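You operate a simulated robot arm through the tools that you are given. There is no shell and no other tool. Be economical: measure what you need, move in short steps, check, and stop when the job is done.

You are at the controls of a simulated robot arm. One attempt, no reset.

## Task
Pour about 60 ml of engine oil into the generator's oil cup and put its lid back on.
Fine: use the blue jug on the long table and stand it back where it stood. Set down upright: blue jug.

Only the result counts: the job must be done as asked and must still hold three seconds after the hand-in. Knocking over, shifting, dropping, spilling or breaking anything else fails it. Lids that push on must go on centred and level and be pressed home; caps that screw on are set level and turned clockwise until they are tight.

## Robot
A 7-joint arm with a two-finger parallel gripper, fixed in place. Base frame: the origin is at the foot of the arm, x ahead of it, y to its left, z up. Lengths are in m, angles in degrees, forces in N, time in s.
With the tool pointing down near the work surface it reaches from about 0.34 to 0.76 m from the base axis. Its first joint turns from -115.0 to 115.0 degrees. Payload 3.91 kg.
The tool frame sits at the grasp point between the pads (the TCP): z along the fingers, y along the line on which they close. The tips reach 0.03 m beyond it. Largest opening 0.11 m; finger width 0.02, thickness 0.01; the body of the gripper, 0.048 by 0.112 m, starts 0.055 m behind the TCP.
Orientation is that of the tool frame in the base frame, as a unit quaternion [w, x, y, z]. With the fingers straight down and closing along the base's y, the tool's x points along the base's -x, its y along +y and its z along -z.

## Interface
- The arm moves only by the tool servo_tool. Its argument "plan" is a list of rows, each a list of 6 numbers: the shift along the base's x, y, z in cm, then the turn, a rotation vector about the base's x, y, z in rad. In form: [[dx, dy, dz, rx, ry, rz], ...]. A call has 1 to 20 rows; each row is the pose to reach, as a shift and turn from the pose commanded when the call began. "jaw" is the gripper command, from -1 (shut) to 1 (fully open), values between in proportion, set as the call begins (left out, the last holds). Rows are played at 5 a second. More than 0.05 m and 8.6 degrees between two rows, or a gripper value outside its range, and nothing of the call is played. A pose out of reach is approached as far as the arm can. The call stops where the force on the tool passes 40 N (or 10 N more than at its start, if that is more) or the arm is blocked; 0.2 s more then pass. The fingers move at their own pace (about 0.108 m/s each) and stop on an object; they squeeze with about 26 N. The grip force told is the motor's: it shows also when the fingers shut on nothing. Time passes only in rows, and 0.2 s behind the last, so rows that repeat a pose let the fingers close. It gives the time, the measured TCP pose, the force on the tool (base axes), the opening and the grip force at its end, in the units of the frame above (readings bear some noise), with the torque about the TCP (base axes, N m) and any sound that the robot's microphone picked up, and new pictures: "show" is both (left out), scene, wrist or none.
- Cameras (640 x 400 px; columns grow to the right, rows downward): "scene" is fixed at [0.2194, -0.4992, 1.2214]; the picture's right is [0.95, -0.32, 0.00], its down [-0.18, -0.55, -0.82] and it looks along [0.26, 0.78, -0.58] (base axes); focal length 304 px, centre (320, 200). "wrist" rides on the gripper at [0.072, 0.017, -0.103] in the tool frame; the picture's right is [-0.23, 0.97, 0.00], its down [-0.76, -0.18, -0.62] and it looks along [-0.61, -0.14, 0.78] (tool axes); focal length 222 px, centre (320, 200).
- raise_lower(by): slides the trunk up (or, below 0, down) by that many m; the arm rides with it, the base frame stays. It gives what a move gives, with no picture.
- measure_at(camera, pixels): for up to 12 pixels [column, row] of the newest picture of that camera ("zoom" is the newest enlarged one), the place [x, y, z] in the base frame of the surface seen there, good to about 0.003 m. The clock stands still meanwhile.
- inspect(camera, box): a new picture of the part [left, top, right, bottom] of that camera's present view, enlarged. The clock stands still meanwhile.
- sign_off(): hands the job in; it is judged then, once.

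Go step by step. Measure first, check grasps and placings, and put right what went wrong. The budget is 80 turns and 200 pictures, counting those below and the enlarged ones. Unless the task says otherwise, let go and move clear before handing in, and close with one line.

The tools are called after "Request:" by a JSON object that holds its "fn" and its "kwargs". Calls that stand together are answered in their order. servo_tool: Moves the arm, as the interface text tells. Its arguments: {"type":"object","properties":{"plan":{"type":"array"},"jaw":{"type":"number"},"show":{"type":"string","enum":["both","scene","wrist","none"]}},"required":["plan"]} The other tools are called the same way: raise_lower (by) slides the trunk up or down; measure_at (camera, pixels) gives the place of the surface under pixels of a picture; inspect (camera, box) takes an enlarged picture of a part of a camera's view; sign_off () hands the job in.

At the start:

```text
time_s: 0.0
eef_pos: [0.6336, 0.1556, 1.0308]
ee_rot: [0.001, 0.0, 1.0, 0.0]
contact_force: [0.1, 0.1, 0.1]
torque: [0.0, -0.01, 0.01]
grip_width: 0.1101
grip_force: 0.1
trunk travel left (down, up): [-0.575, 0.415]
```

scene: 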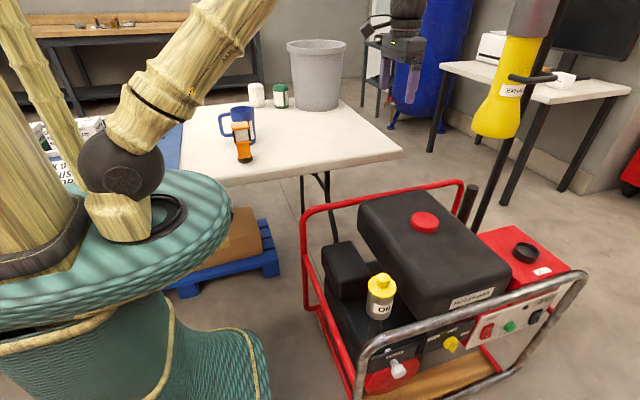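
wrist: 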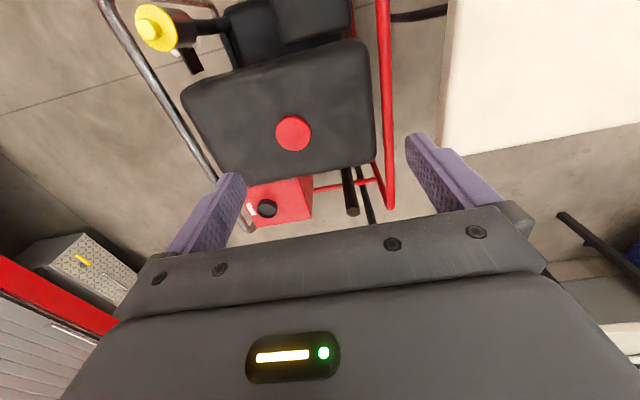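

The blue jug appears at about (240,120) on the white table, and the yellow-lidded oil cup at about (381,290). I'll enlarge both.

Request:
{"fn": "inspect", "kwargs": {"camera": "scene", "box": [180, 70, 340, 170]}}

Request:
{"fn": "inspect", "kwargs": {"camera": "scene", "box": [320, 250, 448, 330]}}

Request:
{"fn": "measure_at", "kwargs": {"camera": "scene", "pixels": [[381, 279], [381, 287], [380, 295], [379, 311], [240, 112], [224, 128], [242, 140], [245, 158], [300, 140], [330, 165], [200, 150], [368, 312]]}}

```text
4.00 times, centred on (260, 120) of scene
```

zoom: 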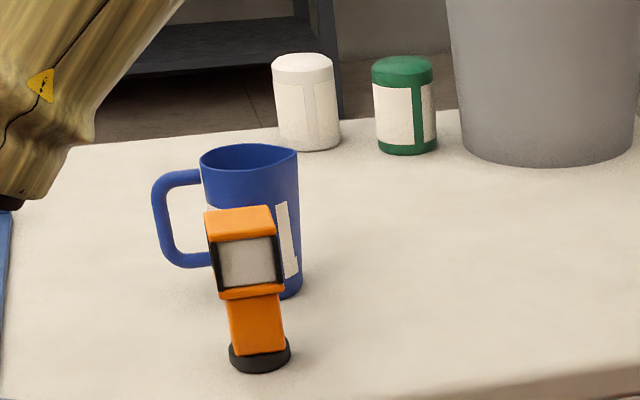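

```text
5.00 times, centred on (384, 290) of scene
```

zoom: 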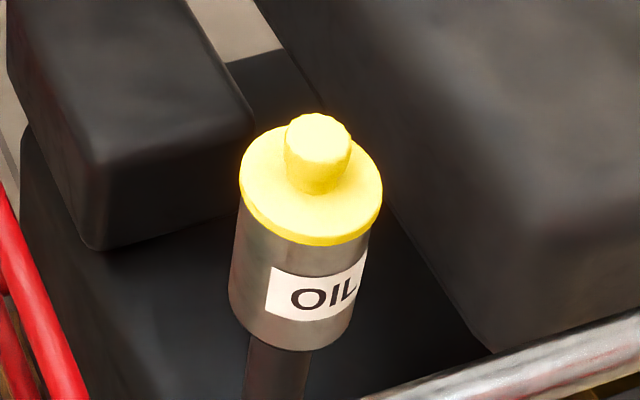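

```text
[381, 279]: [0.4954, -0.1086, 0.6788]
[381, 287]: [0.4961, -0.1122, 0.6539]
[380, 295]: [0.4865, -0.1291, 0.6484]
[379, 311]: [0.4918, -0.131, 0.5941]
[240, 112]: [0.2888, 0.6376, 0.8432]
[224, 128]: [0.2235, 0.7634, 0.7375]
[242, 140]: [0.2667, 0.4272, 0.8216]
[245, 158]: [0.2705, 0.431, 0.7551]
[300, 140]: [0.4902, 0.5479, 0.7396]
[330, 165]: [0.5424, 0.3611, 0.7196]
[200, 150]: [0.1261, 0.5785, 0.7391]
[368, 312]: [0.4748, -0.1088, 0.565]
```

The lid is a yellow disc with a knob on a steel cup, and an orange instrument stands in front of the jug. I'll measure both in detail.

Request:
{"fn": "inspect", "kwargs": {"camera": "scene", "box": [210, 95, 274, 135]}}

Request:
{"fn": "measure_at", "kwargs": {"camera": "zoom", "pixels": [[100, 160], [280, 120], [440, 165], [290, 230], [60, 190], [30, 240], [100, 345], [400, 260], [440, 300], [410, 390], [290, 170], [350, 150]]}}

Request:
{"fn": "inspect", "kwargs": {"camera": "scene", "box": [352, 265, 416, 305]}}

Request:
{"fn": "measure_at", "kwargs": {"camera": "zoom", "pixels": [[320, 100], [320, 150], [250, 100], [390, 100], [320, 200], [320, 250], [180, 180], [450, 200], [320, 320], [250, 230], [160, 240], [440, 270]]}}

```text
10.00 times, centred on (242, 115) of scene
```

zoom: 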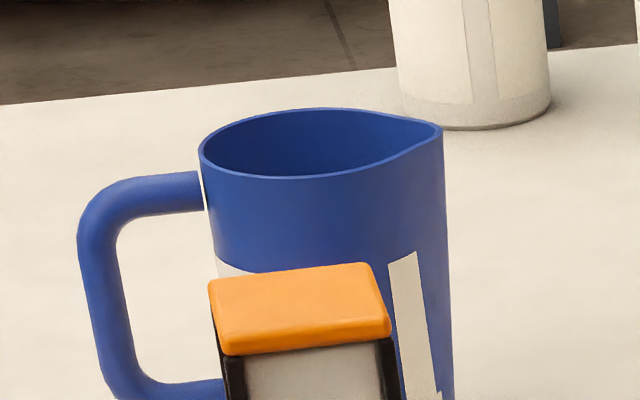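

```text
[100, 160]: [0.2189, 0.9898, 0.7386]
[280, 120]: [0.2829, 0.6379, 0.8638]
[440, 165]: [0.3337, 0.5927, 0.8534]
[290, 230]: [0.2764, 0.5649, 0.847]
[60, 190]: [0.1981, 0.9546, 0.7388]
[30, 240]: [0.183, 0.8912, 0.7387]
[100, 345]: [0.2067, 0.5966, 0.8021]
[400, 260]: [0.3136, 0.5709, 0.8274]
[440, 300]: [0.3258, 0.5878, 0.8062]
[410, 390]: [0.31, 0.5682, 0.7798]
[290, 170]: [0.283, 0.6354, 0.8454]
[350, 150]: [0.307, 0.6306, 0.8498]
```

```text
10.00 times, centred on (384, 285) of scene
```

zoom: 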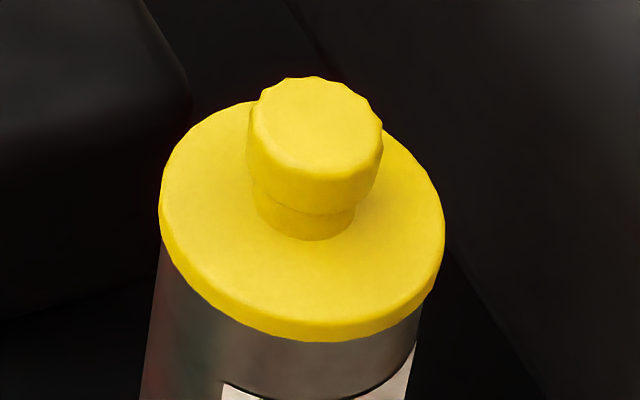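

```text
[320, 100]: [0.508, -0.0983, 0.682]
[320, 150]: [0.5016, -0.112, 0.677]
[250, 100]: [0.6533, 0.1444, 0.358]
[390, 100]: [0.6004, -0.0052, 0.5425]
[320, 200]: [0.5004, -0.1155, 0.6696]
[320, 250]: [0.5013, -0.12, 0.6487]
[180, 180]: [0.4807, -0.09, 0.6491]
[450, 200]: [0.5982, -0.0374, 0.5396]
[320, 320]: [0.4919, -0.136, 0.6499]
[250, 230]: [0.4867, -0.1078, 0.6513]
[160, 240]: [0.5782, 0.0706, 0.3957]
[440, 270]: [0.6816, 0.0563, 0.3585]
```

The knob axis is at about (0.502,-0.105) with its top at z≈0.68, and the jug axis at about (0.285,0.60) with the spout toward +x. I'll measure the obstacles around the cup, then move over the knob.

Request:
{"fn": "measure_at", "kwargs": {"camera": "scene", "pixels": [[424, 215], [380, 225], [440, 270], [345, 255], [340, 280], [470, 315], [375, 350], [310, 230], [455, 183], [585, 275], [360, 210], [397, 369]]}}

Request:
{"fn": "servo_tool", "kwargs": {"plan": [[-3, -5, 0, 0, 0, 0], [-5, -9, 0, 0, 0, 0], [-7, -13, 0, 0, 0, 0], [-9, -17, -2, 0, 0, 0], [-11, -21, -5, 0, 0, 0], [-13, -25, -8, 0, 0, 0], [-13.2, -26, -12, 0, 0, 0], [-13.2, -26, -16, 0, 0, 0], [-13.2, -26, -20, 0, 0, 0]], "jaw": 0.0}}

```text
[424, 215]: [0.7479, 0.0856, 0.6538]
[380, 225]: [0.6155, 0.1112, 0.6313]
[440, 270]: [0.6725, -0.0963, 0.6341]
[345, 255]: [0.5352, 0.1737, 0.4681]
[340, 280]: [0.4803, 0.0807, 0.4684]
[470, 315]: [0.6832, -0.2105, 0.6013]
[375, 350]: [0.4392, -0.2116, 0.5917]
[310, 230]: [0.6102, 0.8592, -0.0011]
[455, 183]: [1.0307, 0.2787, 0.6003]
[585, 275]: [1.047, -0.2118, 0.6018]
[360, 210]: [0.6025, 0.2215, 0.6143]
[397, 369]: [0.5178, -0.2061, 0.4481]
```

```text
refused: row 1 steps farther than a row can; nothing moved
```

The refusal was for a first step that was too long. I'll send the same path in smaller steps.

Request:
{"fn": "servo_tool", "kwargs": {"plan": [[-2, -4, 0, 0, 0, 0], [-4, -8, 0, 0, 0, 0], [-6, -12, 0, 0, 0, 0], [-8, -16, -2, 0, 0, 0], [-10, -20, -4, 0, 0, 0], [-12, -23, -7, 0, 0, 0], [-13.2, -26, -10, 0, 0, 0], [-13.2, -26, -14, 0, 0, 0], [-13.2, -26, -18, 0, 0, 0], [-13.2, -26, -22, 0, 0, 0], [-13.2, -26, -25, 0, 0, 0]], "jaw": 0.0}}

```text
time_s: 2.4
eef_pos: [0.5011, -0.1037, 0.7807]
ee_rot: [0.002, 0.0, 1.0, 0.0]
contact_force: [-0.1, -1.2, 0.7]
torque: [-0.02, 0.01, 0.02]
grip_width: 0.0548
grip_force: 0.1
trunk travel left (down, up): [-0.575, 0.415]
```

scene: 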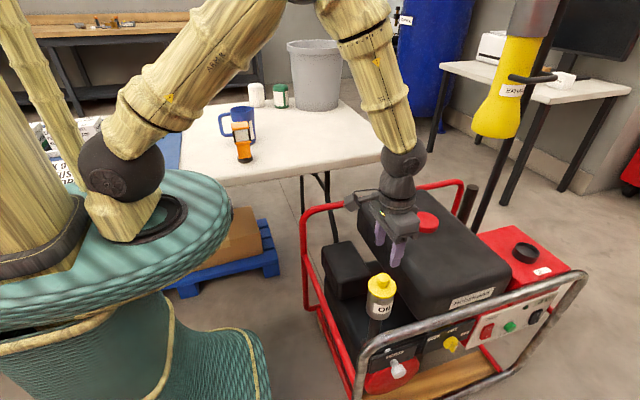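
wrist: 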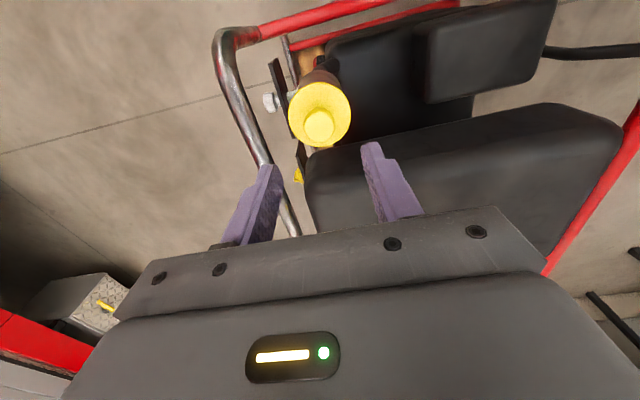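

The knob sits at (318,124) in the wrist view. I'll measure it there for a second fix.

Request:
{"fn": "measure_at", "kwargs": {"camera": "wrist", "pixels": [[318, 127], [308, 127], [329, 127], [318, 140], [318, 116], [292, 105], [347, 105], [319, 86]]}}

Request:
{"fn": "inspect", "kwargs": {"camera": "wrist", "box": [270, 70, 366, 130]}}

```text
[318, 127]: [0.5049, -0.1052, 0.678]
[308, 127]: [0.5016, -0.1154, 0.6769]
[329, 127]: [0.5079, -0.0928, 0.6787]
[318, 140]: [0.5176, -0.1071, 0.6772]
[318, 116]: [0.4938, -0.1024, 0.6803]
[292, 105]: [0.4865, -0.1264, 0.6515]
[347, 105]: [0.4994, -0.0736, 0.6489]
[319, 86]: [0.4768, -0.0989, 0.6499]
```

```text
6.67 times, centred on (318, 100) of wrist
```

zoom: 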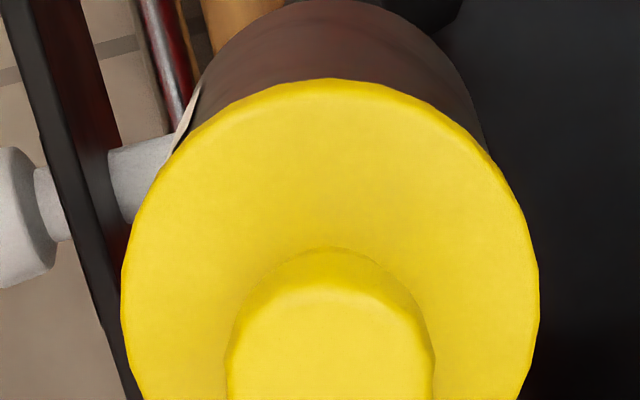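

The knob centre is at about (0.505,-0.105) with a diameter of about 0.025. I'll descend until the tips are just above the disc.

Request:
{"fn": "servo_tool", "kwargs": {"plan": [[0.4, -0.1, -3, 0, 0, 0], [0.4, -0.1, -6, 0, 0, 0], [0.4, -0.1, -8, 0, 0, 0], [0.4, -0.1, -9.4, 0, 0, 0], [0.4, -0.1, -9.4, 0, 0, 0]], "show": "both"}}

```text
time_s: 3.6
eef_pos: [0.5058, -0.1044, 0.686]
ee_rot: [0.001, 0.001, 1.0, 0.0]
contact_force: [-0.7, -0.5, -0.2]
torque: [0.0, 0.01, 0.0]
grip_width: 0.0552
grip_force: 0.2
trunk travel left (down, up): [-0.575, 0.415]
```

scene: 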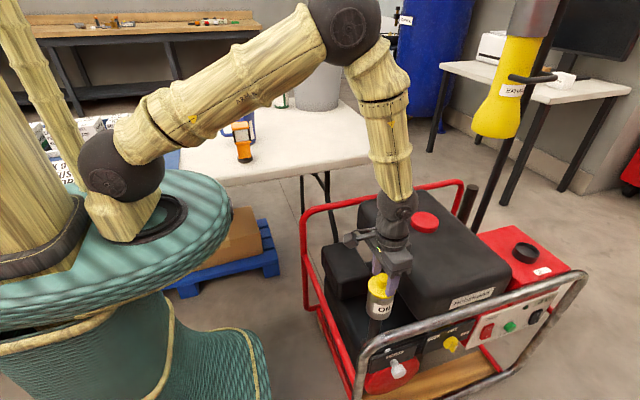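
wrist: 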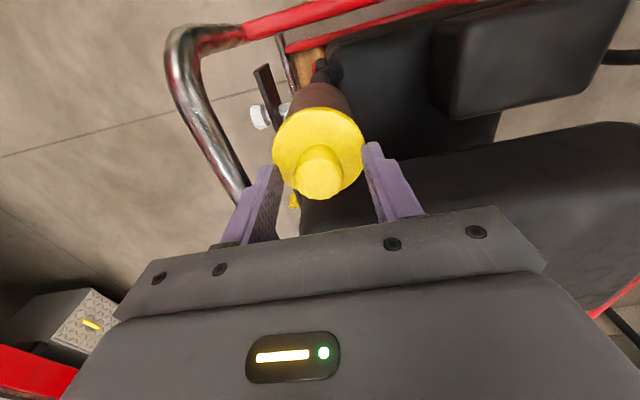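

The fingers straddle the knob. I'll close on it, then test-lift a little.

Request:
{"fn": "servo_tool", "kwargs": {"plan": [[0, 0, 0, 0, 0, 0], [0, 0, 0, 0, 0, 0], [0, 0, 0, 0, 0, 0]], "jaw": -1, "show": "none"}}

Request:
{"fn": "servo_tool", "kwargs": {"plan": [[0, 0, 0.3, 0, 0, 0], [0, 0, 0.6, 0, 0, 0], [0, 0, 0.9, 0, 0, 0]], "show": "wrist"}}

```text
time_s: 4.4
eef_pos: [0.5044, -0.1048, 0.686]
ee_rot: [0.001, 0.0, 1.0, 0.0]
contact_force: [0.7, -0.4, 0.4]
torque: [0.01, 0.0, 0.01]
grip_width: 0.0274
grip_force: 26.2
trunk travel left (down, up): [-0.575, 0.415]
heard: snap
```

```text
time_s: 5.2
eef_pos: [0.5061, -0.1047, 0.6951]
ee_rot: [0.0, -0.001, 1.0, 0.0]
contact_force: [-0.2, -0.8, -1.2]
torque: [-0.03, -0.01, -0.01]
grip_width: 0.0272
grip_force: 26.3
trunk travel left (down, up): [-0.575, 0.415]
```

wrist: 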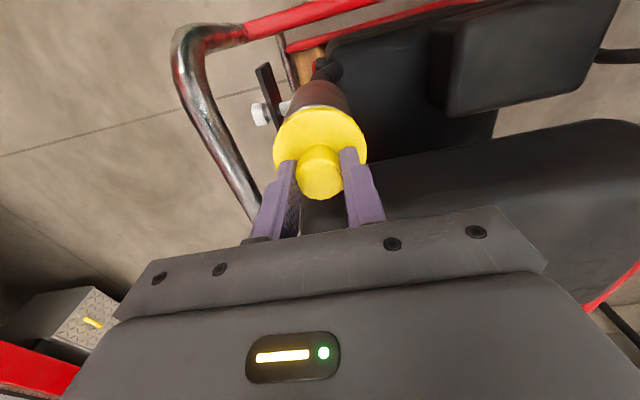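

A "snap" was heard on closing and the lid lifts freely, so it is a push-on lid. I'll raise it clear and look at it.

Request:
{"fn": "servo_tool", "kwargs": {"plan": [[0, 0, 2, 0, 0, 0], [0, 0, 5, 0, 0, 0], [0, 0, 9, 0, 0, 0], [0, 0, 13, 0, 0, 0], [0, 0, 17, 0, 0, 0], [0, 0, 20, 0, 0, 0]], "show": "scene"}}

Request:
{"fn": "inspect", "kwargs": {"camera": "scene", "box": [336, 210, 464, 330]}}

```text
time_s: 6.6
eef_pos: [0.5037, -0.1044, 0.8959]
ee_rot: [0.0, 0.002, 1.0, 0.001]
contact_force: [0.3, 0.2, -0.2]
torque: [0.01, 0.05, 0.0]
grip_width: 0.0271
grip_force: 25.7
trunk travel left (down, up): [-0.575, 0.415]
```

scene: 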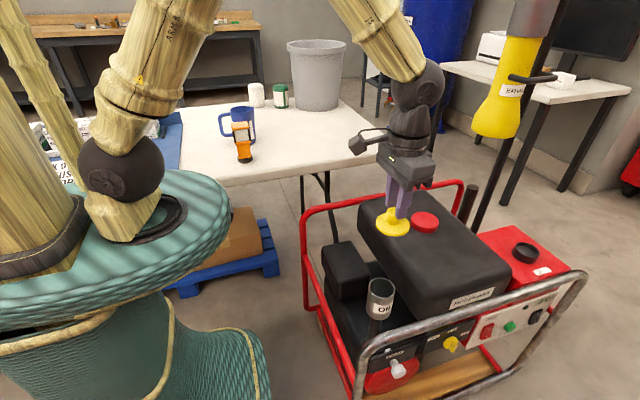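

```text
3.33 times, centred on (400, 270) of scene
```

zoom: 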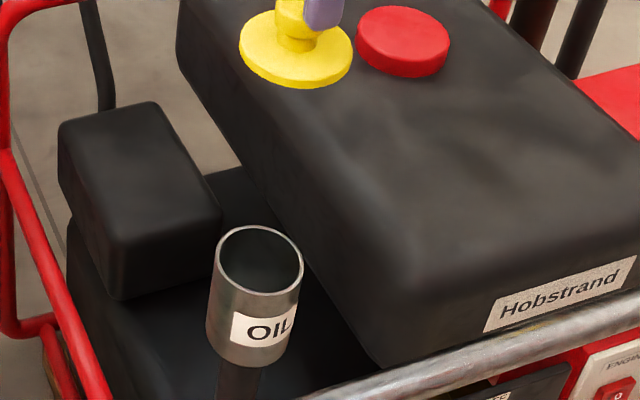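

The cup is open. I'll enlarge and measure its rim and floor for the pouring target.

Request:
{"fn": "inspect", "kwargs": {"camera": "scene", "box": [360, 270, 400, 295]}}

Request:
{"fn": "measure_at", "kwargs": {"camera": "zoom", "pixels": [[320, 130], [320, 200], [320, 260], [320, 330], [240, 220], [410, 220], [320, 400], [120, 180], [500, 230], [320, 115]]}}

```text
16.00 times, centred on (380, 282) of scene
```

zoom: 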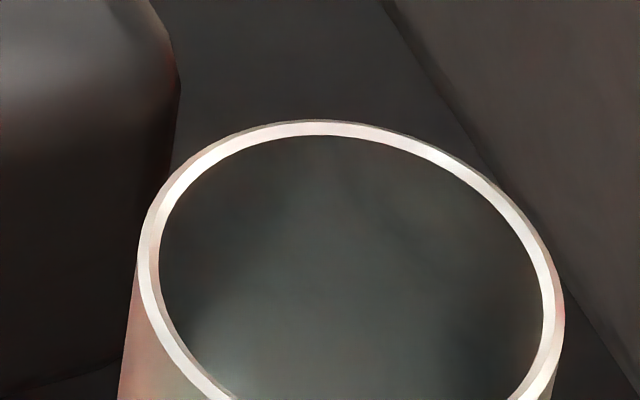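

```text
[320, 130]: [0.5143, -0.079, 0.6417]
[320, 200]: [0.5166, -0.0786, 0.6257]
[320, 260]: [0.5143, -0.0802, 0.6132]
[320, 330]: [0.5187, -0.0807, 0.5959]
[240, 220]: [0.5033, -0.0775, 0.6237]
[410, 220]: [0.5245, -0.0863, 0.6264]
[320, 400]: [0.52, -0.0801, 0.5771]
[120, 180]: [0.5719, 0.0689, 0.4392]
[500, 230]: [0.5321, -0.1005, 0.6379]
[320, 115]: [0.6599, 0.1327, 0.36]
```

The cup rim is at z≈0.643 with an inner radius of about 0.028. I'll carry the lid over to a clear part of the table at about (0.48,0.50).

Request:
{"fn": "servo_tool", "kwargs": {"plan": [[0, 4.5, 0, 0, 0, 0], [0, 9, 0, 0, 0, 0], [0, 13.5, 0, 0, 0, 0], [0, 18, 0, 0, 0, 0], [0, 22.5, 0, 0, 0, 0], [-0.5, 27, 0, 0, 0, 0], [-1, 31.5, 0, 0, 0, 0], [-1.5, 36, 0, 0, 0, 0], [-2, 40.5, 0, 0, 0, 0], [-2.4, 45, 0, 0, 0, 0], [-2.4, 49.5, 0, 0, 0, 0], [-2.4, 54, 0, 0, 0, 0], [-2.4, 58, 0, 0, 0, 0], [-2.4, 60.4, 0, 0, 0, 0], [-2.4, 60.4, -4, 0, 0, 0], [-2.4, 60.4, -7, 0, 0, 0]]}}

```text
time_s: 10.0
eef_pos: [0.479, 0.5016, 0.8218]
ee_rot: [0.0, 0.001, 1.0, -0.001]
contact_force: [-0.4, 0.3, -1.5]
torque: [0.0, -0.01, 0.02]
grip_width: 0.0273
grip_force: 25.9
trunk travel left (down, up): [-0.575, 0.415]
```

scene: 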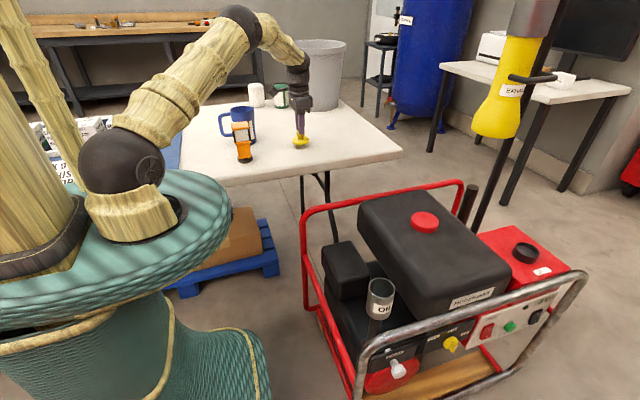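
wrist: 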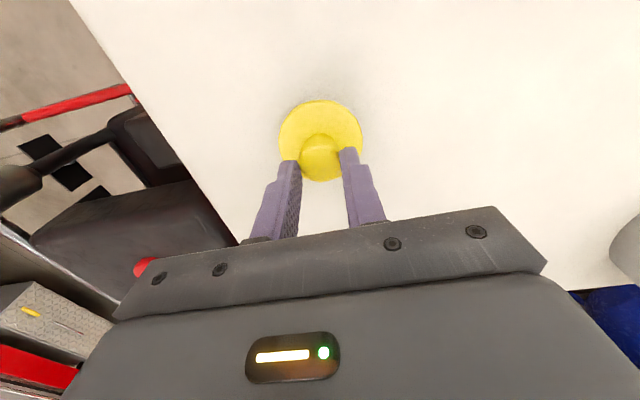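

The lid is level above clear table. I'll lower it in small steps to find contact.

Request:
{"fn": "servo_tool", "kwargs": {"plan": [[0, 0, -1, 0, 0, 0], [0, 0, -2, 0, 0, 0], [0, 0, -2.6, 0, 0, 0], [0, 0, -2.9, 0, 0, 0]], "show": "scene"}}

Request:
{"fn": "inspect", "kwargs": {"camera": "scene", "box": [276, 125, 324, 155]}}

```text
time_s: 11.0
eef_pos: [0.481, 0.4999, 0.8025]
ee_rot: [0.003, -0.001, 1.0, 0.003]
contact_force: [-0.9, 3.8, 33.0]
torque: [0.14, -0.06, -0.03]
grip_width: 0.0278
grip_force: 25.9
trunk travel left (down, up): [-0.575, 0.415]
```

scene: 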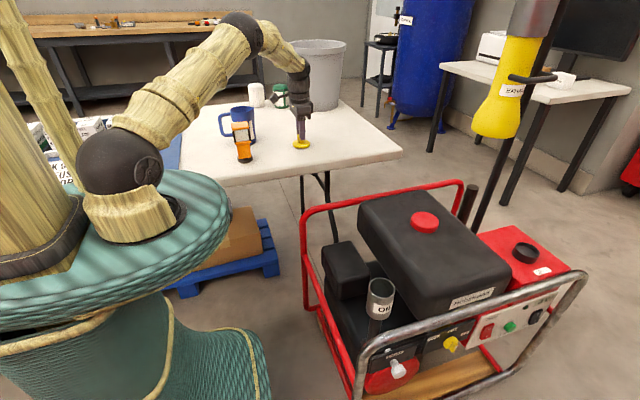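

```text
13.33 times, centred on (300, 140) of scene
```

zoom: 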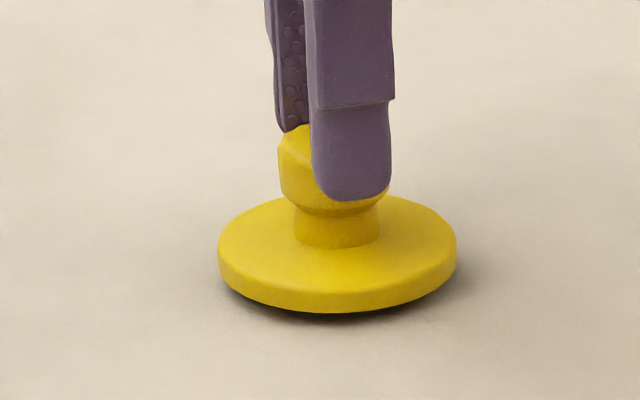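

The lid is resting on the table on its inner plug, with 33 N of contact force. I'll ease up slightly, release and rise.

Request:
{"fn": "servo_tool", "kwargs": {"plan": [[0, 0, 0.7, 0, 0, 0], [0, 0, 0.7, 0, 0, 0]], "show": "none"}}

Request:
{"fn": "servo_tool", "kwargs": {"plan": [[0, 0, 0, 0, 0, 0], [0, 0, 0, 0, 0, 0], [0, 0, 3, 0, 0, 0], [0, 0, 7, 0, 0, 0], [0, 0, 11, 0, 0, 0], [0, 0, 15, 0, 0, 0]], "jaw": 0.0}}

```text
time_s: 11.6
eef_pos: [0.4803, 0.4992, 0.8037]
ee_rot: [0.0, -0.001, 1.0, -0.002]
contact_force: [0.4, 2.8, 7.2]
torque: [0.16, -0.18, 0.05]
grip_width: 0.0275
grip_force: 25.7
trunk travel left (down, up): [-0.575, 0.415]
```

```text
time_s: 13.0
eef_pos: [0.4815, 0.4997, 0.9549]
ee_rot: [0.001, 0.0, 1.0, 0.001]
contact_force: [0.2, 0.1, -0.7]
torque: [0.02, -0.01, 0.03]
grip_width: 0.055
grip_force: 0.1
trunk travel left (down, up): [-0.575, 0.415]
```

scene: 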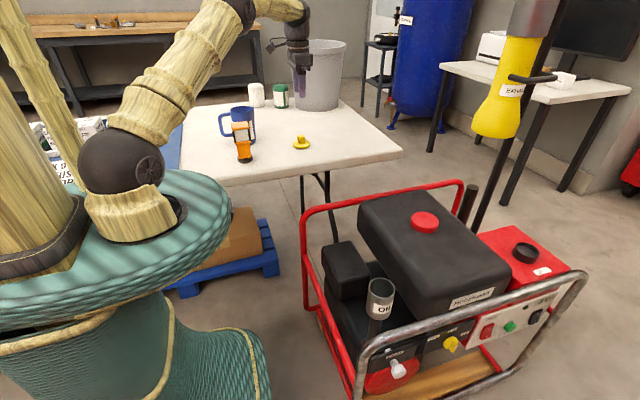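
wrist: 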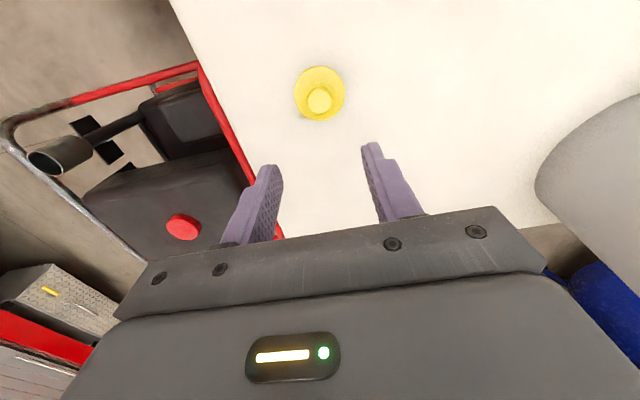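

The lid stands clear on the table. I'll move above the jug with the jaws fully open and look in from above.

Request:
{"fn": "servo_tool", "kwargs": {"plan": [[-3, 2, 2, 0, 0, 0], [-6, 4, 4, 0, 0, 0], [-9, 6, 6, 0, 0, 0], [-12, 7, 8, 0, 0, 0], [-15, 8, 8, 0, 0, 0], [-18, 9, 8, 0, 0, 0], [-19.6, 10.2, 8, 0, 0, 0]], "jaw": 1}}

Request:
{"fn": "inspect", "kwargs": {"camera": "wrist", "box": [224, 50, 416, 170]}}

```text
time_s: 14.6
eef_pos: [0.287, 0.6015, 1.0345]
ee_rot: [0.001, 0.0, 1.0, 0.0]
contact_force: [0.0, 0.8, 0.0]
torque: [0.03, 0.02, 0.0]
grip_width: 0.11
grip_force: 0.0
trunk travel left (down, up): [-0.575, 0.415]
```

scene: 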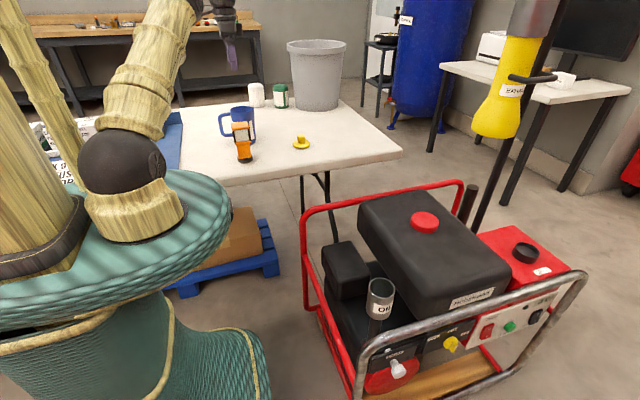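
wrist: 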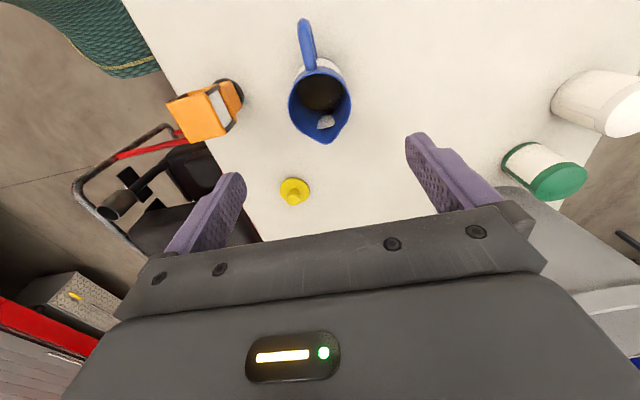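

```text
3.33 times, centred on (320, 110) of wrist
```

zoom: 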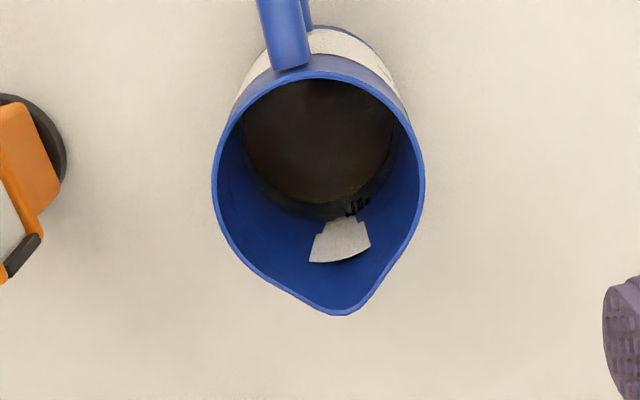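

The jug is seen from above: dark oil low inside, spout at (340,312), handle at (285,40) in the zoom. I'll measure the rim, the oil level and the scale.

Request:
{"fn": "measure_at", "kwargs": {"camera": "zoom", "pixels": [[215, 165], [422, 190], [340, 313], [318, 72], [320, 140], [320, 170], [300, 185], [340, 240], [325, 258], [350, 205], [290, 60], [380, 150]]}}

Request:
{"fn": "inspect", "kwargs": {"camera": "wrist", "box": [304, 105, 344, 130]}}

Request:
{"fn": "inspect", "kwargs": {"camera": "scene", "box": [226, 104, 274, 146]}}

```text
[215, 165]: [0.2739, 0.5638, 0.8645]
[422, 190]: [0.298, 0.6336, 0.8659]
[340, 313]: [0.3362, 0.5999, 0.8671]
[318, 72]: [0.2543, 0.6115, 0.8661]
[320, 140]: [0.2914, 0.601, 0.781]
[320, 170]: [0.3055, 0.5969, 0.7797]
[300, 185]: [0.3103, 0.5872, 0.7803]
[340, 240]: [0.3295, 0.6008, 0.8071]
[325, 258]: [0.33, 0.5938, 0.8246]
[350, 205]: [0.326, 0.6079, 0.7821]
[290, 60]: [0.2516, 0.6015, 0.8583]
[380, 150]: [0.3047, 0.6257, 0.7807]
```

```text
16.00 times, centred on (324, 118) of wrist
```

zoom: 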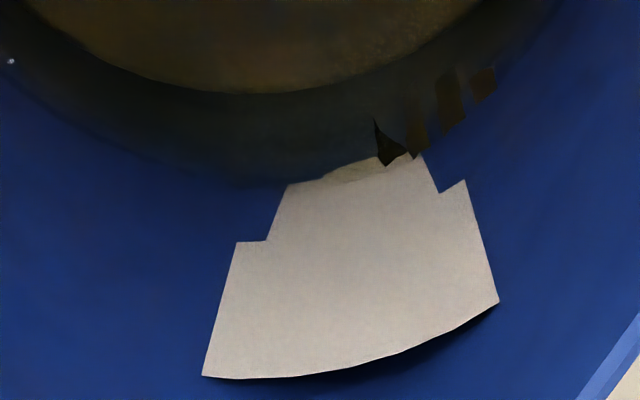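

```text
9.52 times, centred on (250, 125) of scene
```

zoom: 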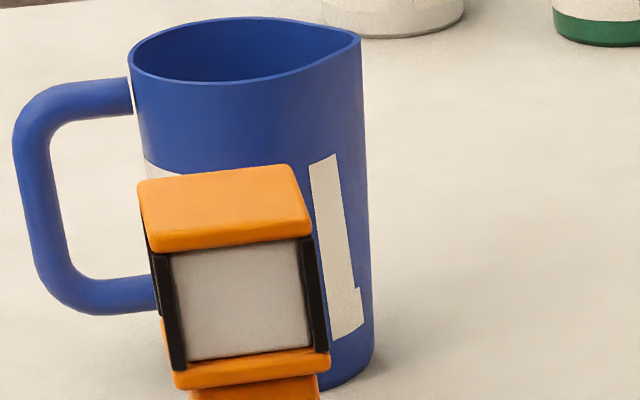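

The rim is centred at about (0.290,0.601) at z≈0.866 with the spout along +x. The oil surface is at z≈0.780, so roughly 140–150 ml. I'll descend with the fingers either side of the jug in y.

Request:
{"fn": "servo_tool", "kwargs": {"plan": [[0.3, 0, -4, 0, 0, 0], [0.3, 0, -8, 0, 0, 0], [0.3, 0, -12, 0, 0, 0], [0.3, 0, -16, 0, 0, 0], [0.3, 0, -19, 0, 0, 0], [0.3, 0, -21.2, 0, 0, 0], [0.3, 0, -21.2, 0, 0, 0]]}}

Request:
{"fn": "inspect", "kwargs": {"camera": "scene", "box": [200, 60, 296, 150]}}

```text
time_s: 16.2
eef_pos: [0.2887, 0.6013, 0.8229]
ee_rot: [0.001, 0.0, 1.0, 0.0]
contact_force: [0.2, 0.2, -0.5]
torque: [-0.05, 0.02, 0.02]
grip_width: 0.1098
grip_force: 0.1
trunk travel left (down, up): [-0.575, 0.415]
```

scene: 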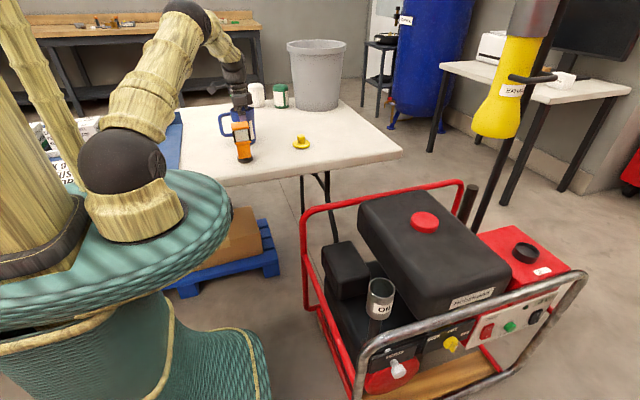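
wrist: 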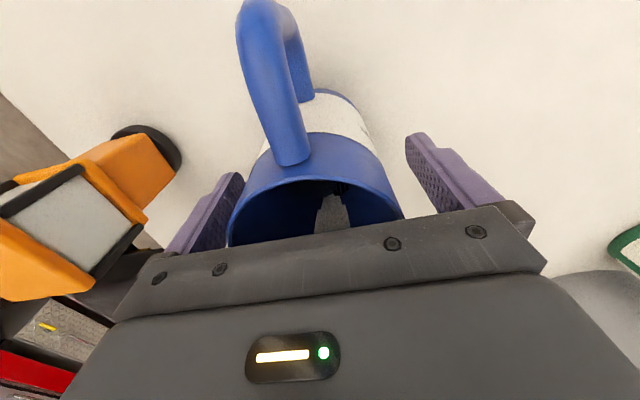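

```text
4.44 times, centred on (248, 105) of scene
```

zoom: 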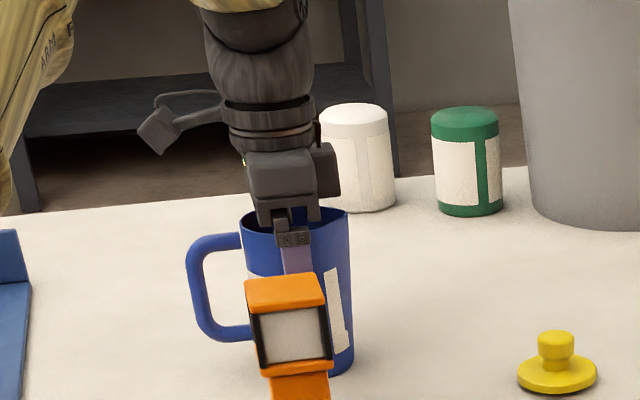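

The jug sits between the fingers and the gripper body clears the rim. I'll close the jaws.

Request:
{"fn": "servo_tool", "kwargs": {"plan": [[0, 0, 0, 0, 0, 0], [0, 0, 0, 0, 0, 0], [0, 0, 0, 0, 0, 0]], "jaw": -1, "show": "none"}}

Request:
{"fn": "servo_tool", "kwargs": {"plan": [[0, 0, 0.5, 0, 0, 0], [0, 0, 1.5, 0, 0, 0], [0, 0, 3, 0, 0, 0], [0, 0, 3, 0, 0, 0]]}}

```text
time_s: 17.0
eef_pos: [0.2886, 0.6017, 0.8231]
ee_rot: [0.001, 0.0, 1.0, -0.001]
contact_force: [0.1, -0.7, 0.8]
torque: [0.0, -0.06, 0.0]
grip_width: 0.0747
grip_force: 25.8
trunk travel left (down, up): [-0.575, 0.415]
```

```text
time_s: 18.0
eef_pos: [0.2891, 0.6019, 0.8535]
ee_rot: [0.001, 0.0, 1.0, -0.001]
contact_force: [-0.3, -0.5, -1.9]
torque: [0.0, -0.01, -0.01]
grip_width: 0.0744
grip_force: 26.0
trunk travel left (down, up): [-0.575, 0.415]
```

scene: 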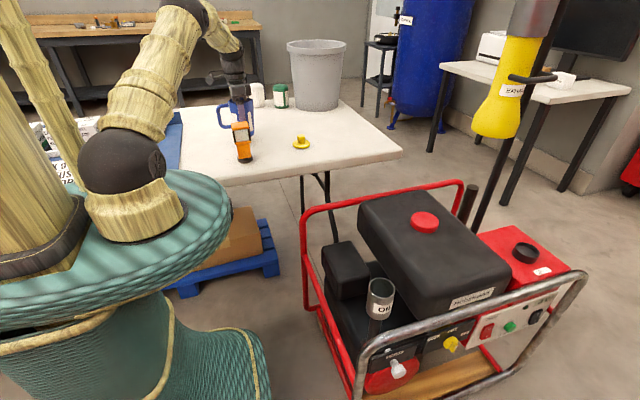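
wrist: 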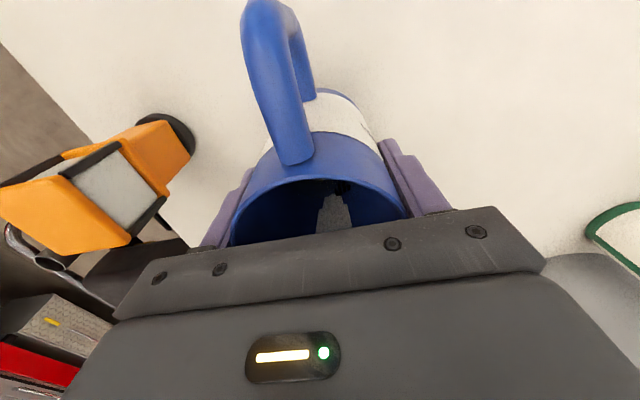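

The jug is held level (force about 2 N, no slip). I'll raise it over the instrument, then carry it to the cup while yawing so the spout points to about -120°.

Request:
{"fn": "servo_tool", "kwargs": {"plan": [[0, 0, 3, 0, 0, 0], [0, 0, 7, 0, 0, 0], [0, 0, 10, 0, 0, 0], [1.35, -3.89, 10, 0, 0, -0.12], [2.7, -7.78, 10, 0, 0, -0.24], [4.05, -11.66, 10, 0, 0, -0.36], [5.4, -15.55, 10, 0, 0, -0.48], [6.75, -19.44, 10, 0, 0, -0.6], [8.1, -23.33, 10, 0, 0, -0.72], [9.45, -27.2, 10, 0, 0, -0.84], [10.8, -31.1, 10, 0, 0, -0.96], [12.15, -35, 10, 0, 0, -1.09], [13.5, -38.9, 10, 0, 0, -1.21], [14.85, -42.8, 10, 0, 0, -1.33], [16.2, -46.7, 10, 0, 0, -1.46], [17.55, -50.5, 10, 0, 0, -1.58], [18.9, -54.4, 10, 0, 0, -1.71], [20.25, -58.3, 9, 0, 0, -1.84], [21.6, -62.2, 7, 0, 0, -1.97], [21.6, -62.2, 5, 0, 0, -2.094]]}}

```text
time_s: 22.2
eef_pos: [0.5038, -0.0191, 0.9017]
ee_rot: [0.0, 0.866, 0.5, -0.001]
contact_force: [-0.2, -0.7, -3.1]
torque: [-0.04, 0.01, 0.0]
grip_width: 0.0746
grip_force: 26.0
trunk travel left (down, up): [-0.575, 0.415]
```

scene: 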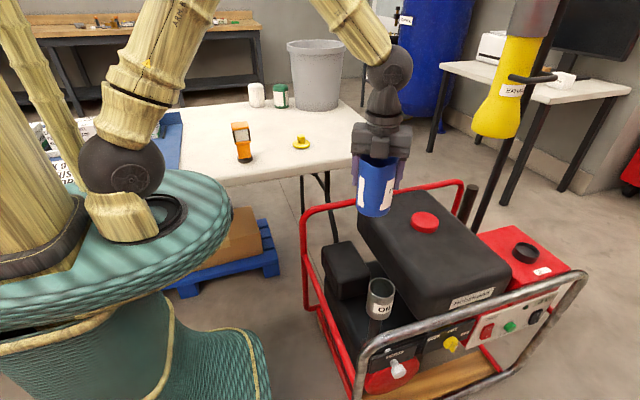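
wrist: 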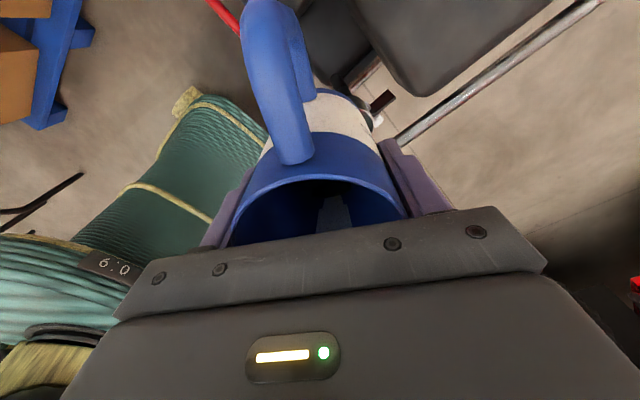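

The jug is upright beside the cup, spout pointing along (-0.5,-0.87). I'll check the tank edge positions for clearance before tilting.

Request:
{"fn": "measure_at", "kwargs": {"camera": "scene", "pixels": [[362, 235], [372, 245], [385, 258], [400, 275], [405, 290], [412, 265], [430, 308], [345, 248], [375, 295], [390, 297], [381, 304]]}}

Request:
{"fn": "inspect", "kwargs": {"camera": "scene", "box": [336, 120, 432, 220]}}

```text
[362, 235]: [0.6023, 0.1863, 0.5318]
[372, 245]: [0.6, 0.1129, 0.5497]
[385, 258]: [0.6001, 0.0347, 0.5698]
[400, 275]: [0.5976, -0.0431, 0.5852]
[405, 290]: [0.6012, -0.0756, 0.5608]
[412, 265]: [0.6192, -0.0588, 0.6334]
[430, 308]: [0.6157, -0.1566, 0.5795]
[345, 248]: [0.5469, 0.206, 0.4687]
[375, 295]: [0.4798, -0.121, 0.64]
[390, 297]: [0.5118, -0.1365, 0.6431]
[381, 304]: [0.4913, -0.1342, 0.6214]
```

```text
4.00 times, centred on (384, 170) of scene
```

zoom: 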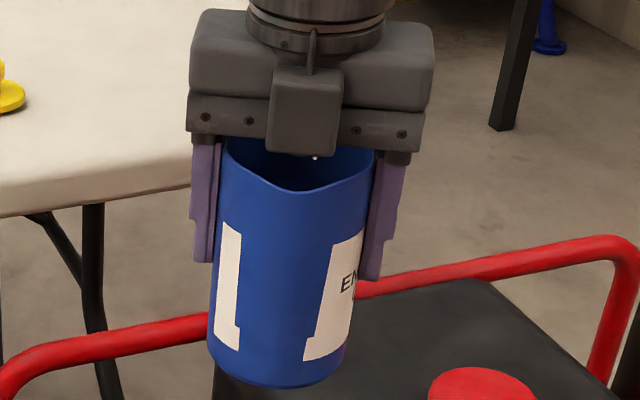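

The tank wall is at x=0.60 with its top at z≈0.633. I'll turn the spout slightly to -105° to keep clear of it and position the spout over the cup while still high.

Request:
{"fn": "servo_tool", "kwargs": {"plan": [[0.7, -1.5, 0, 0, 0, 0.131], [1.5, -3.0, 0, 0, 0, 0.262], [1.5, -3.0, 0, 0, 0, 0.262]], "show": "none"}}

```text
time_s: 23.0
eef_pos: [0.5188, -0.0486, 0.9029]
ee_rot: [0.001, 0.793, 0.609, -0.001]
contact_force: [-0.6, -0.1, -2.6]
torque: [0.0, 0.0, -0.02]
grip_width: 0.0746
grip_force: 25.9
trunk travel left (down, up): [-0.575, 0.415]
```

Now I'll tilt to 45°, well short of the pouring angle, holding the lip over the cup at height.

Request:
{"fn": "servo_tool", "kwargs": {"plan": [[0.13, 0.5, 0, 0.1265, -0.0339, 0], [0.25, 0.92, 0, 0.253, -0.0678, 0], [0.33, 1.25, 0, 0.3795, -0.1017, 0], [0.39, 1.47, 0, 0.506, -0.1356, 0], [0.43, 1.59, 0, 0.6325, -0.1695, 0], [0.43, 1.6, 0, 0.759, -0.2033, 0], [0.43, 1.6, 0, 0.759, -0.2033, 0]]}}

Request:
{"fn": "inspect", "kwargs": {"camera": "scene", "box": [320, 140, 448, 320]}}

```text
time_s: 24.6
eef_pos: [0.5247, -0.0349, 0.9022]
ee_rot: [-0.233, 0.733, 0.562, 0.303]
contact_force: [-0.2, 0.2, -2.9]
torque: [-0.03, 0.0, 0.01]
grip_width: 0.0747
grip_force: 26.2
trunk travel left (down, up): [-0.575, 0.415]
```

scene: 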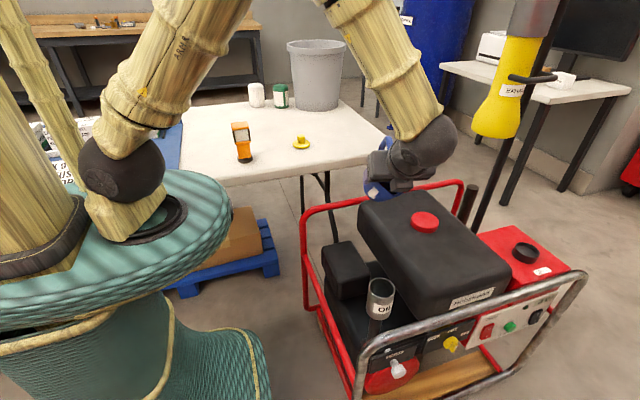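
wrist: 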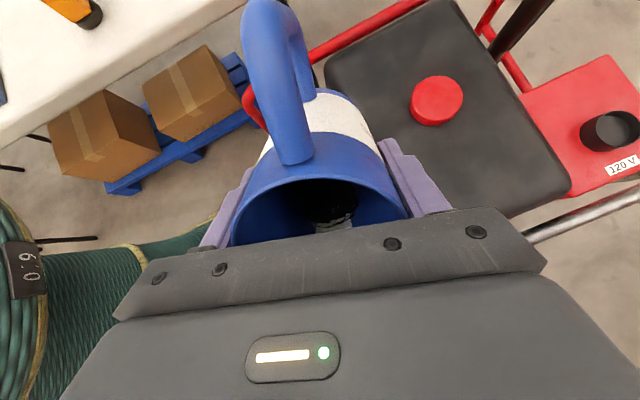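

```text
2.22 times, centred on (384, 230) of scene
```

zoom: 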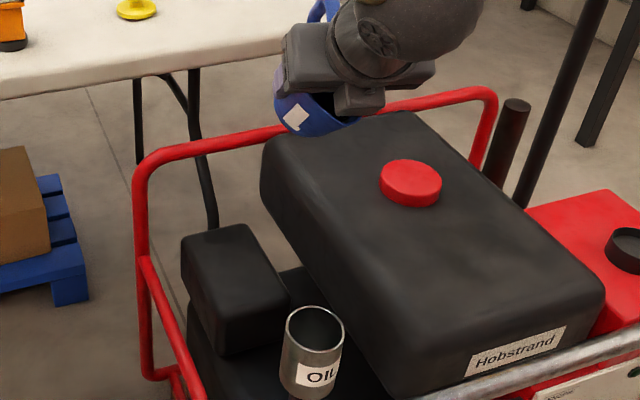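

The tilt works, with the lip over (0.508,-0.096). I'll lower it until the lip is near the cup and tilt to 55°, still below the pouring angle.

Request:
{"fn": "servo_tool", "kwargs": {"plan": [[0, 0, -4, 0, 0, 0], [0, 0, -8, 0, 0, 0], [0, 0, -12, 0, 0, 0], [0, 0, -15, 0, 0, 0], [0, 0, -18, 0.0843, -0.0226, 0], [0, 0, -20, 0.1686, -0.0452, 0], [0, 0, -20.5, 0.1686, -0.0452, 0]]}}

Request:
{"fn": "inspect", "kwargs": {"camera": "scene", "box": [304, 210, 464, 330]}}

```text
time_s: 26.2
eef_pos: [0.5247, -0.0337, 0.6975]
ee_rot: [-0.281, 0.704, 0.539, 0.367]
contact_force: [-0.2, -0.2, -2.8]
torque: [-0.08, 0.05, 0.01]
grip_width: 0.0747
grip_force: 26.4
trunk travel left (down, up): [-0.575, 0.415]
```

scene: 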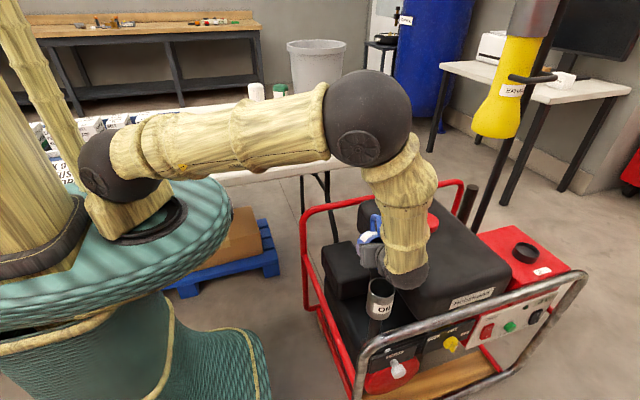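
wrist: 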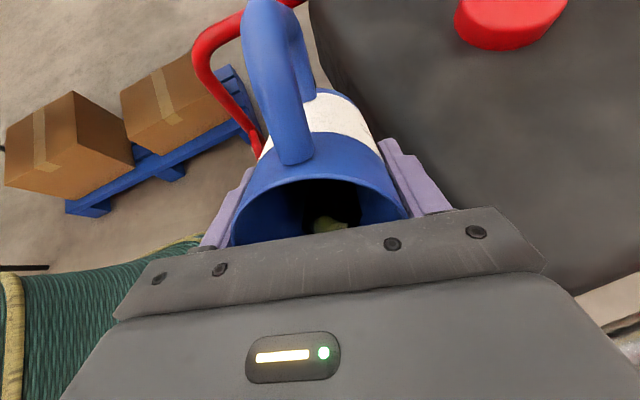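

```text
3.33 times, centred on (384, 270) of scene
```

zoom: 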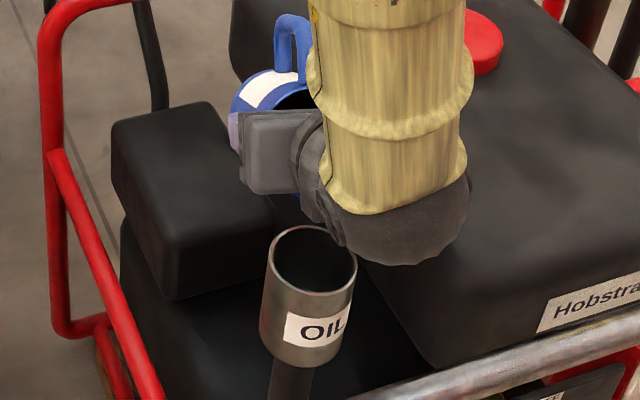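

The cup stays visible at (381,295) in the scene. I'll tilt to 62° around the lip and watch for the first flow.

Request:
{"fn": "servo_tool", "kwargs": {"plan": [[-0.02, -0.1, -0.2, 0.042, -0.0113, 0], [-0.04, -0.14, -0.3, 0.084, -0.0226, 0], [-0.06, -0.21, -0.16, 0.118, -0.0316, 0], [-0.06, -0.21, -0.16, 0.118, -0.0316, 0], [-0.06, -0.21, -0.16, 0.118, -0.0316, 0]], "show": "scene"}}

Request:
{"fn": "inspect", "kwargs": {"camera": "scene", "box": [344, 240, 424, 300]}}

Request:
{"fn": "inspect", "kwargs": {"camera": "wrist", "box": [224, 150, 416, 250]}}

```text
time_s: 27.4
eef_pos: [0.5236, -0.0368, 0.6956]
ee_rot: [-0.314, 0.68, 0.522, 0.408]
contact_force: [-0.1, 0.3, -2.0]
torque: [-0.1, 0.04, 0.01]
grip_width: 0.0744
grip_force: 26.2
trunk travel left (down, up): [-0.575, 0.415]
```

scene: 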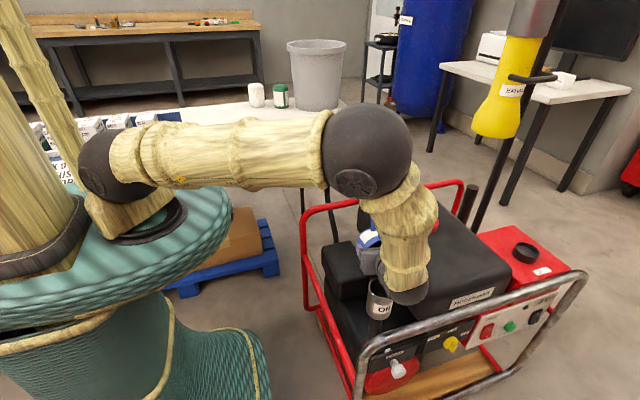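

```text
6.67 times, centred on (384, 270) of scene
```

zoom: 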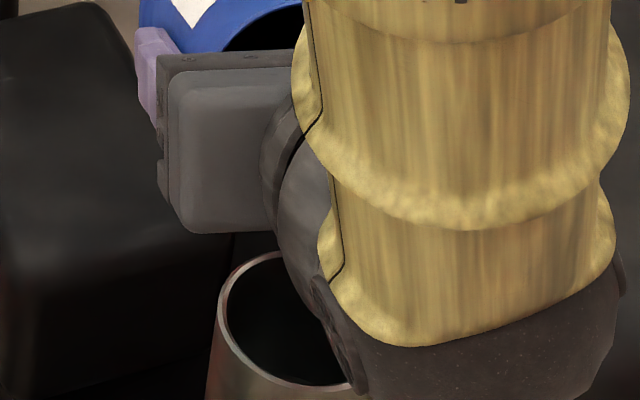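

```text
3.33 times, centred on (320, 200) of wrist
```

zoom: 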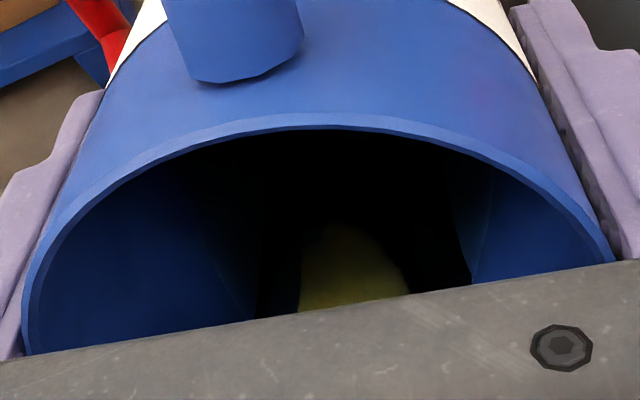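

No flow yet, and the cup interior is dark. I'll tilt to 65° and check again, measuring inside the cup.

Request:
{"fn": "servo_tool", "kwargs": {"plan": [[-0.02, -0.06, 0.16, 0.0253, -0.0068, 0], [-0.03, -0.12, 0.32, 0.0506, -0.0136, 0], [-0.03, -0.12, 0.32, 0.0506, -0.0136, 0]], "show": "none"}}

Request:
{"fn": "inspect", "kwargs": {"camera": "scene", "box": [360, 270, 400, 295]}}

Request:
{"fn": "measure_at", "kwargs": {"camera": "zoom", "pixels": [[240, 250], [240, 300], [240, 350], [300, 350], [300, 380], [220, 380]]}}

```text
time_s: 28.2
eef_pos: [0.5216, -0.037, 0.6996]
ee_rot: [-0.328, 0.669, 0.514, 0.426]
contact_force: [0.1, 0.2, -2.8]
torque: [-0.1, 0.01, -0.02]
grip_width: 0.0746
grip_force: 25.8
trunk travel left (down, up): [-0.575, 0.415]
```

```text
16.00 times, centred on (380, 282) of scene
```

zoom: 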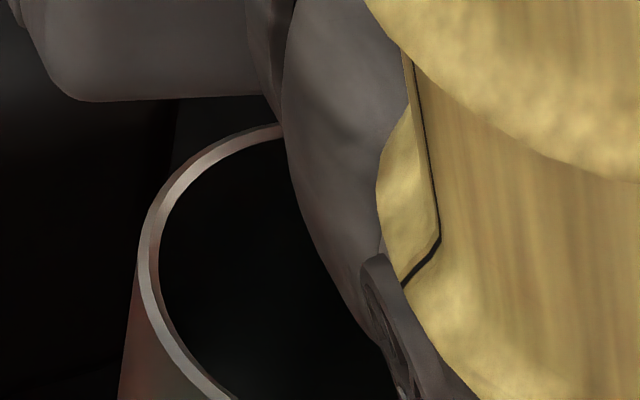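

```text
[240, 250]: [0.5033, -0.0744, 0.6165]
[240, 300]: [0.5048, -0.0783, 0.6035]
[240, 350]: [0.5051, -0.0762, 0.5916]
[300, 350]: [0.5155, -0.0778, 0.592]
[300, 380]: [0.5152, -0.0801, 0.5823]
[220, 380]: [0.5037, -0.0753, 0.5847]
```

No flow yet (only cup wall is seen down to z≈0.582). I'll tilt to 68°.

Request:
{"fn": "servo_tool", "kwargs": {"plan": [[-0.02, -0.06, 0.16, 0.0253, -0.0068, 0], [-0.03, -0.13, 0.31, 0.0506, -0.0136, 0], [-0.03, -0.13, 0.31, 0.0506, -0.0136, 0]], "show": "none"}}

Request:
{"fn": "inspect", "kwargs": {"camera": "scene", "box": [360, 275, 400, 300]}}

Request:
{"fn": "measure_at", "kwargs": {"camera": "zoom", "pixels": [[240, 250], [240, 290], [300, 300], [300, 320], [300, 340], [340, 340], [260, 320]]}}

Request:
{"fn": "inspect", "kwargs": {"camera": "wrist", "box": [224, 150, 416, 250]}}

```text
time_s: 29.0
eef_pos: [0.5216, -0.0392, 0.7016]
ee_rot: [-0.341, 0.658, 0.505, 0.444]
contact_force: [0.3, 0.4, -1.8]
torque: [-0.09, 0.05, 0.0]
grip_width: 0.0745
grip_force: 26.4
trunk travel left (down, up): [-0.575, 0.415]
```

```text
16.00 times, centred on (380, 288) of scene
```

zoom: 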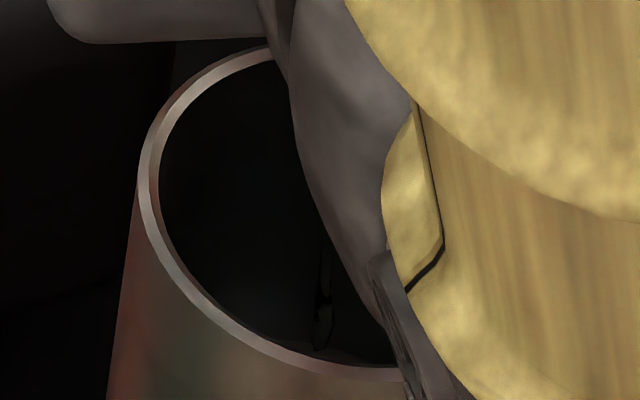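

```text
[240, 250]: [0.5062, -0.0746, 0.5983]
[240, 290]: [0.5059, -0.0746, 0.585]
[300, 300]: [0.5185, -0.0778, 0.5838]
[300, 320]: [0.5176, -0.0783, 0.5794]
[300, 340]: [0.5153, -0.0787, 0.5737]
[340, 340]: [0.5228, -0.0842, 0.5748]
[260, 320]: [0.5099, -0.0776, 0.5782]
```

```text
3.33 times, centred on (320, 200) of wrist
```

zoom: 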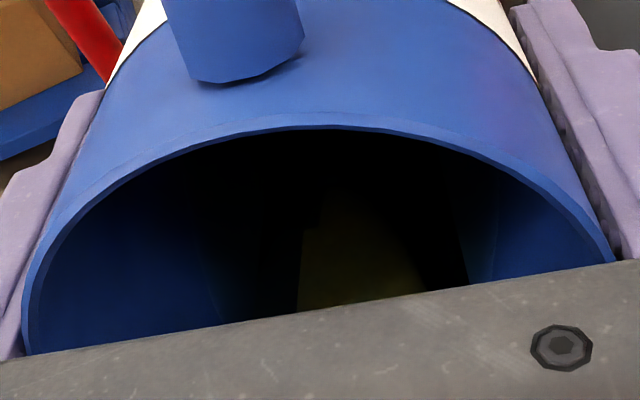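

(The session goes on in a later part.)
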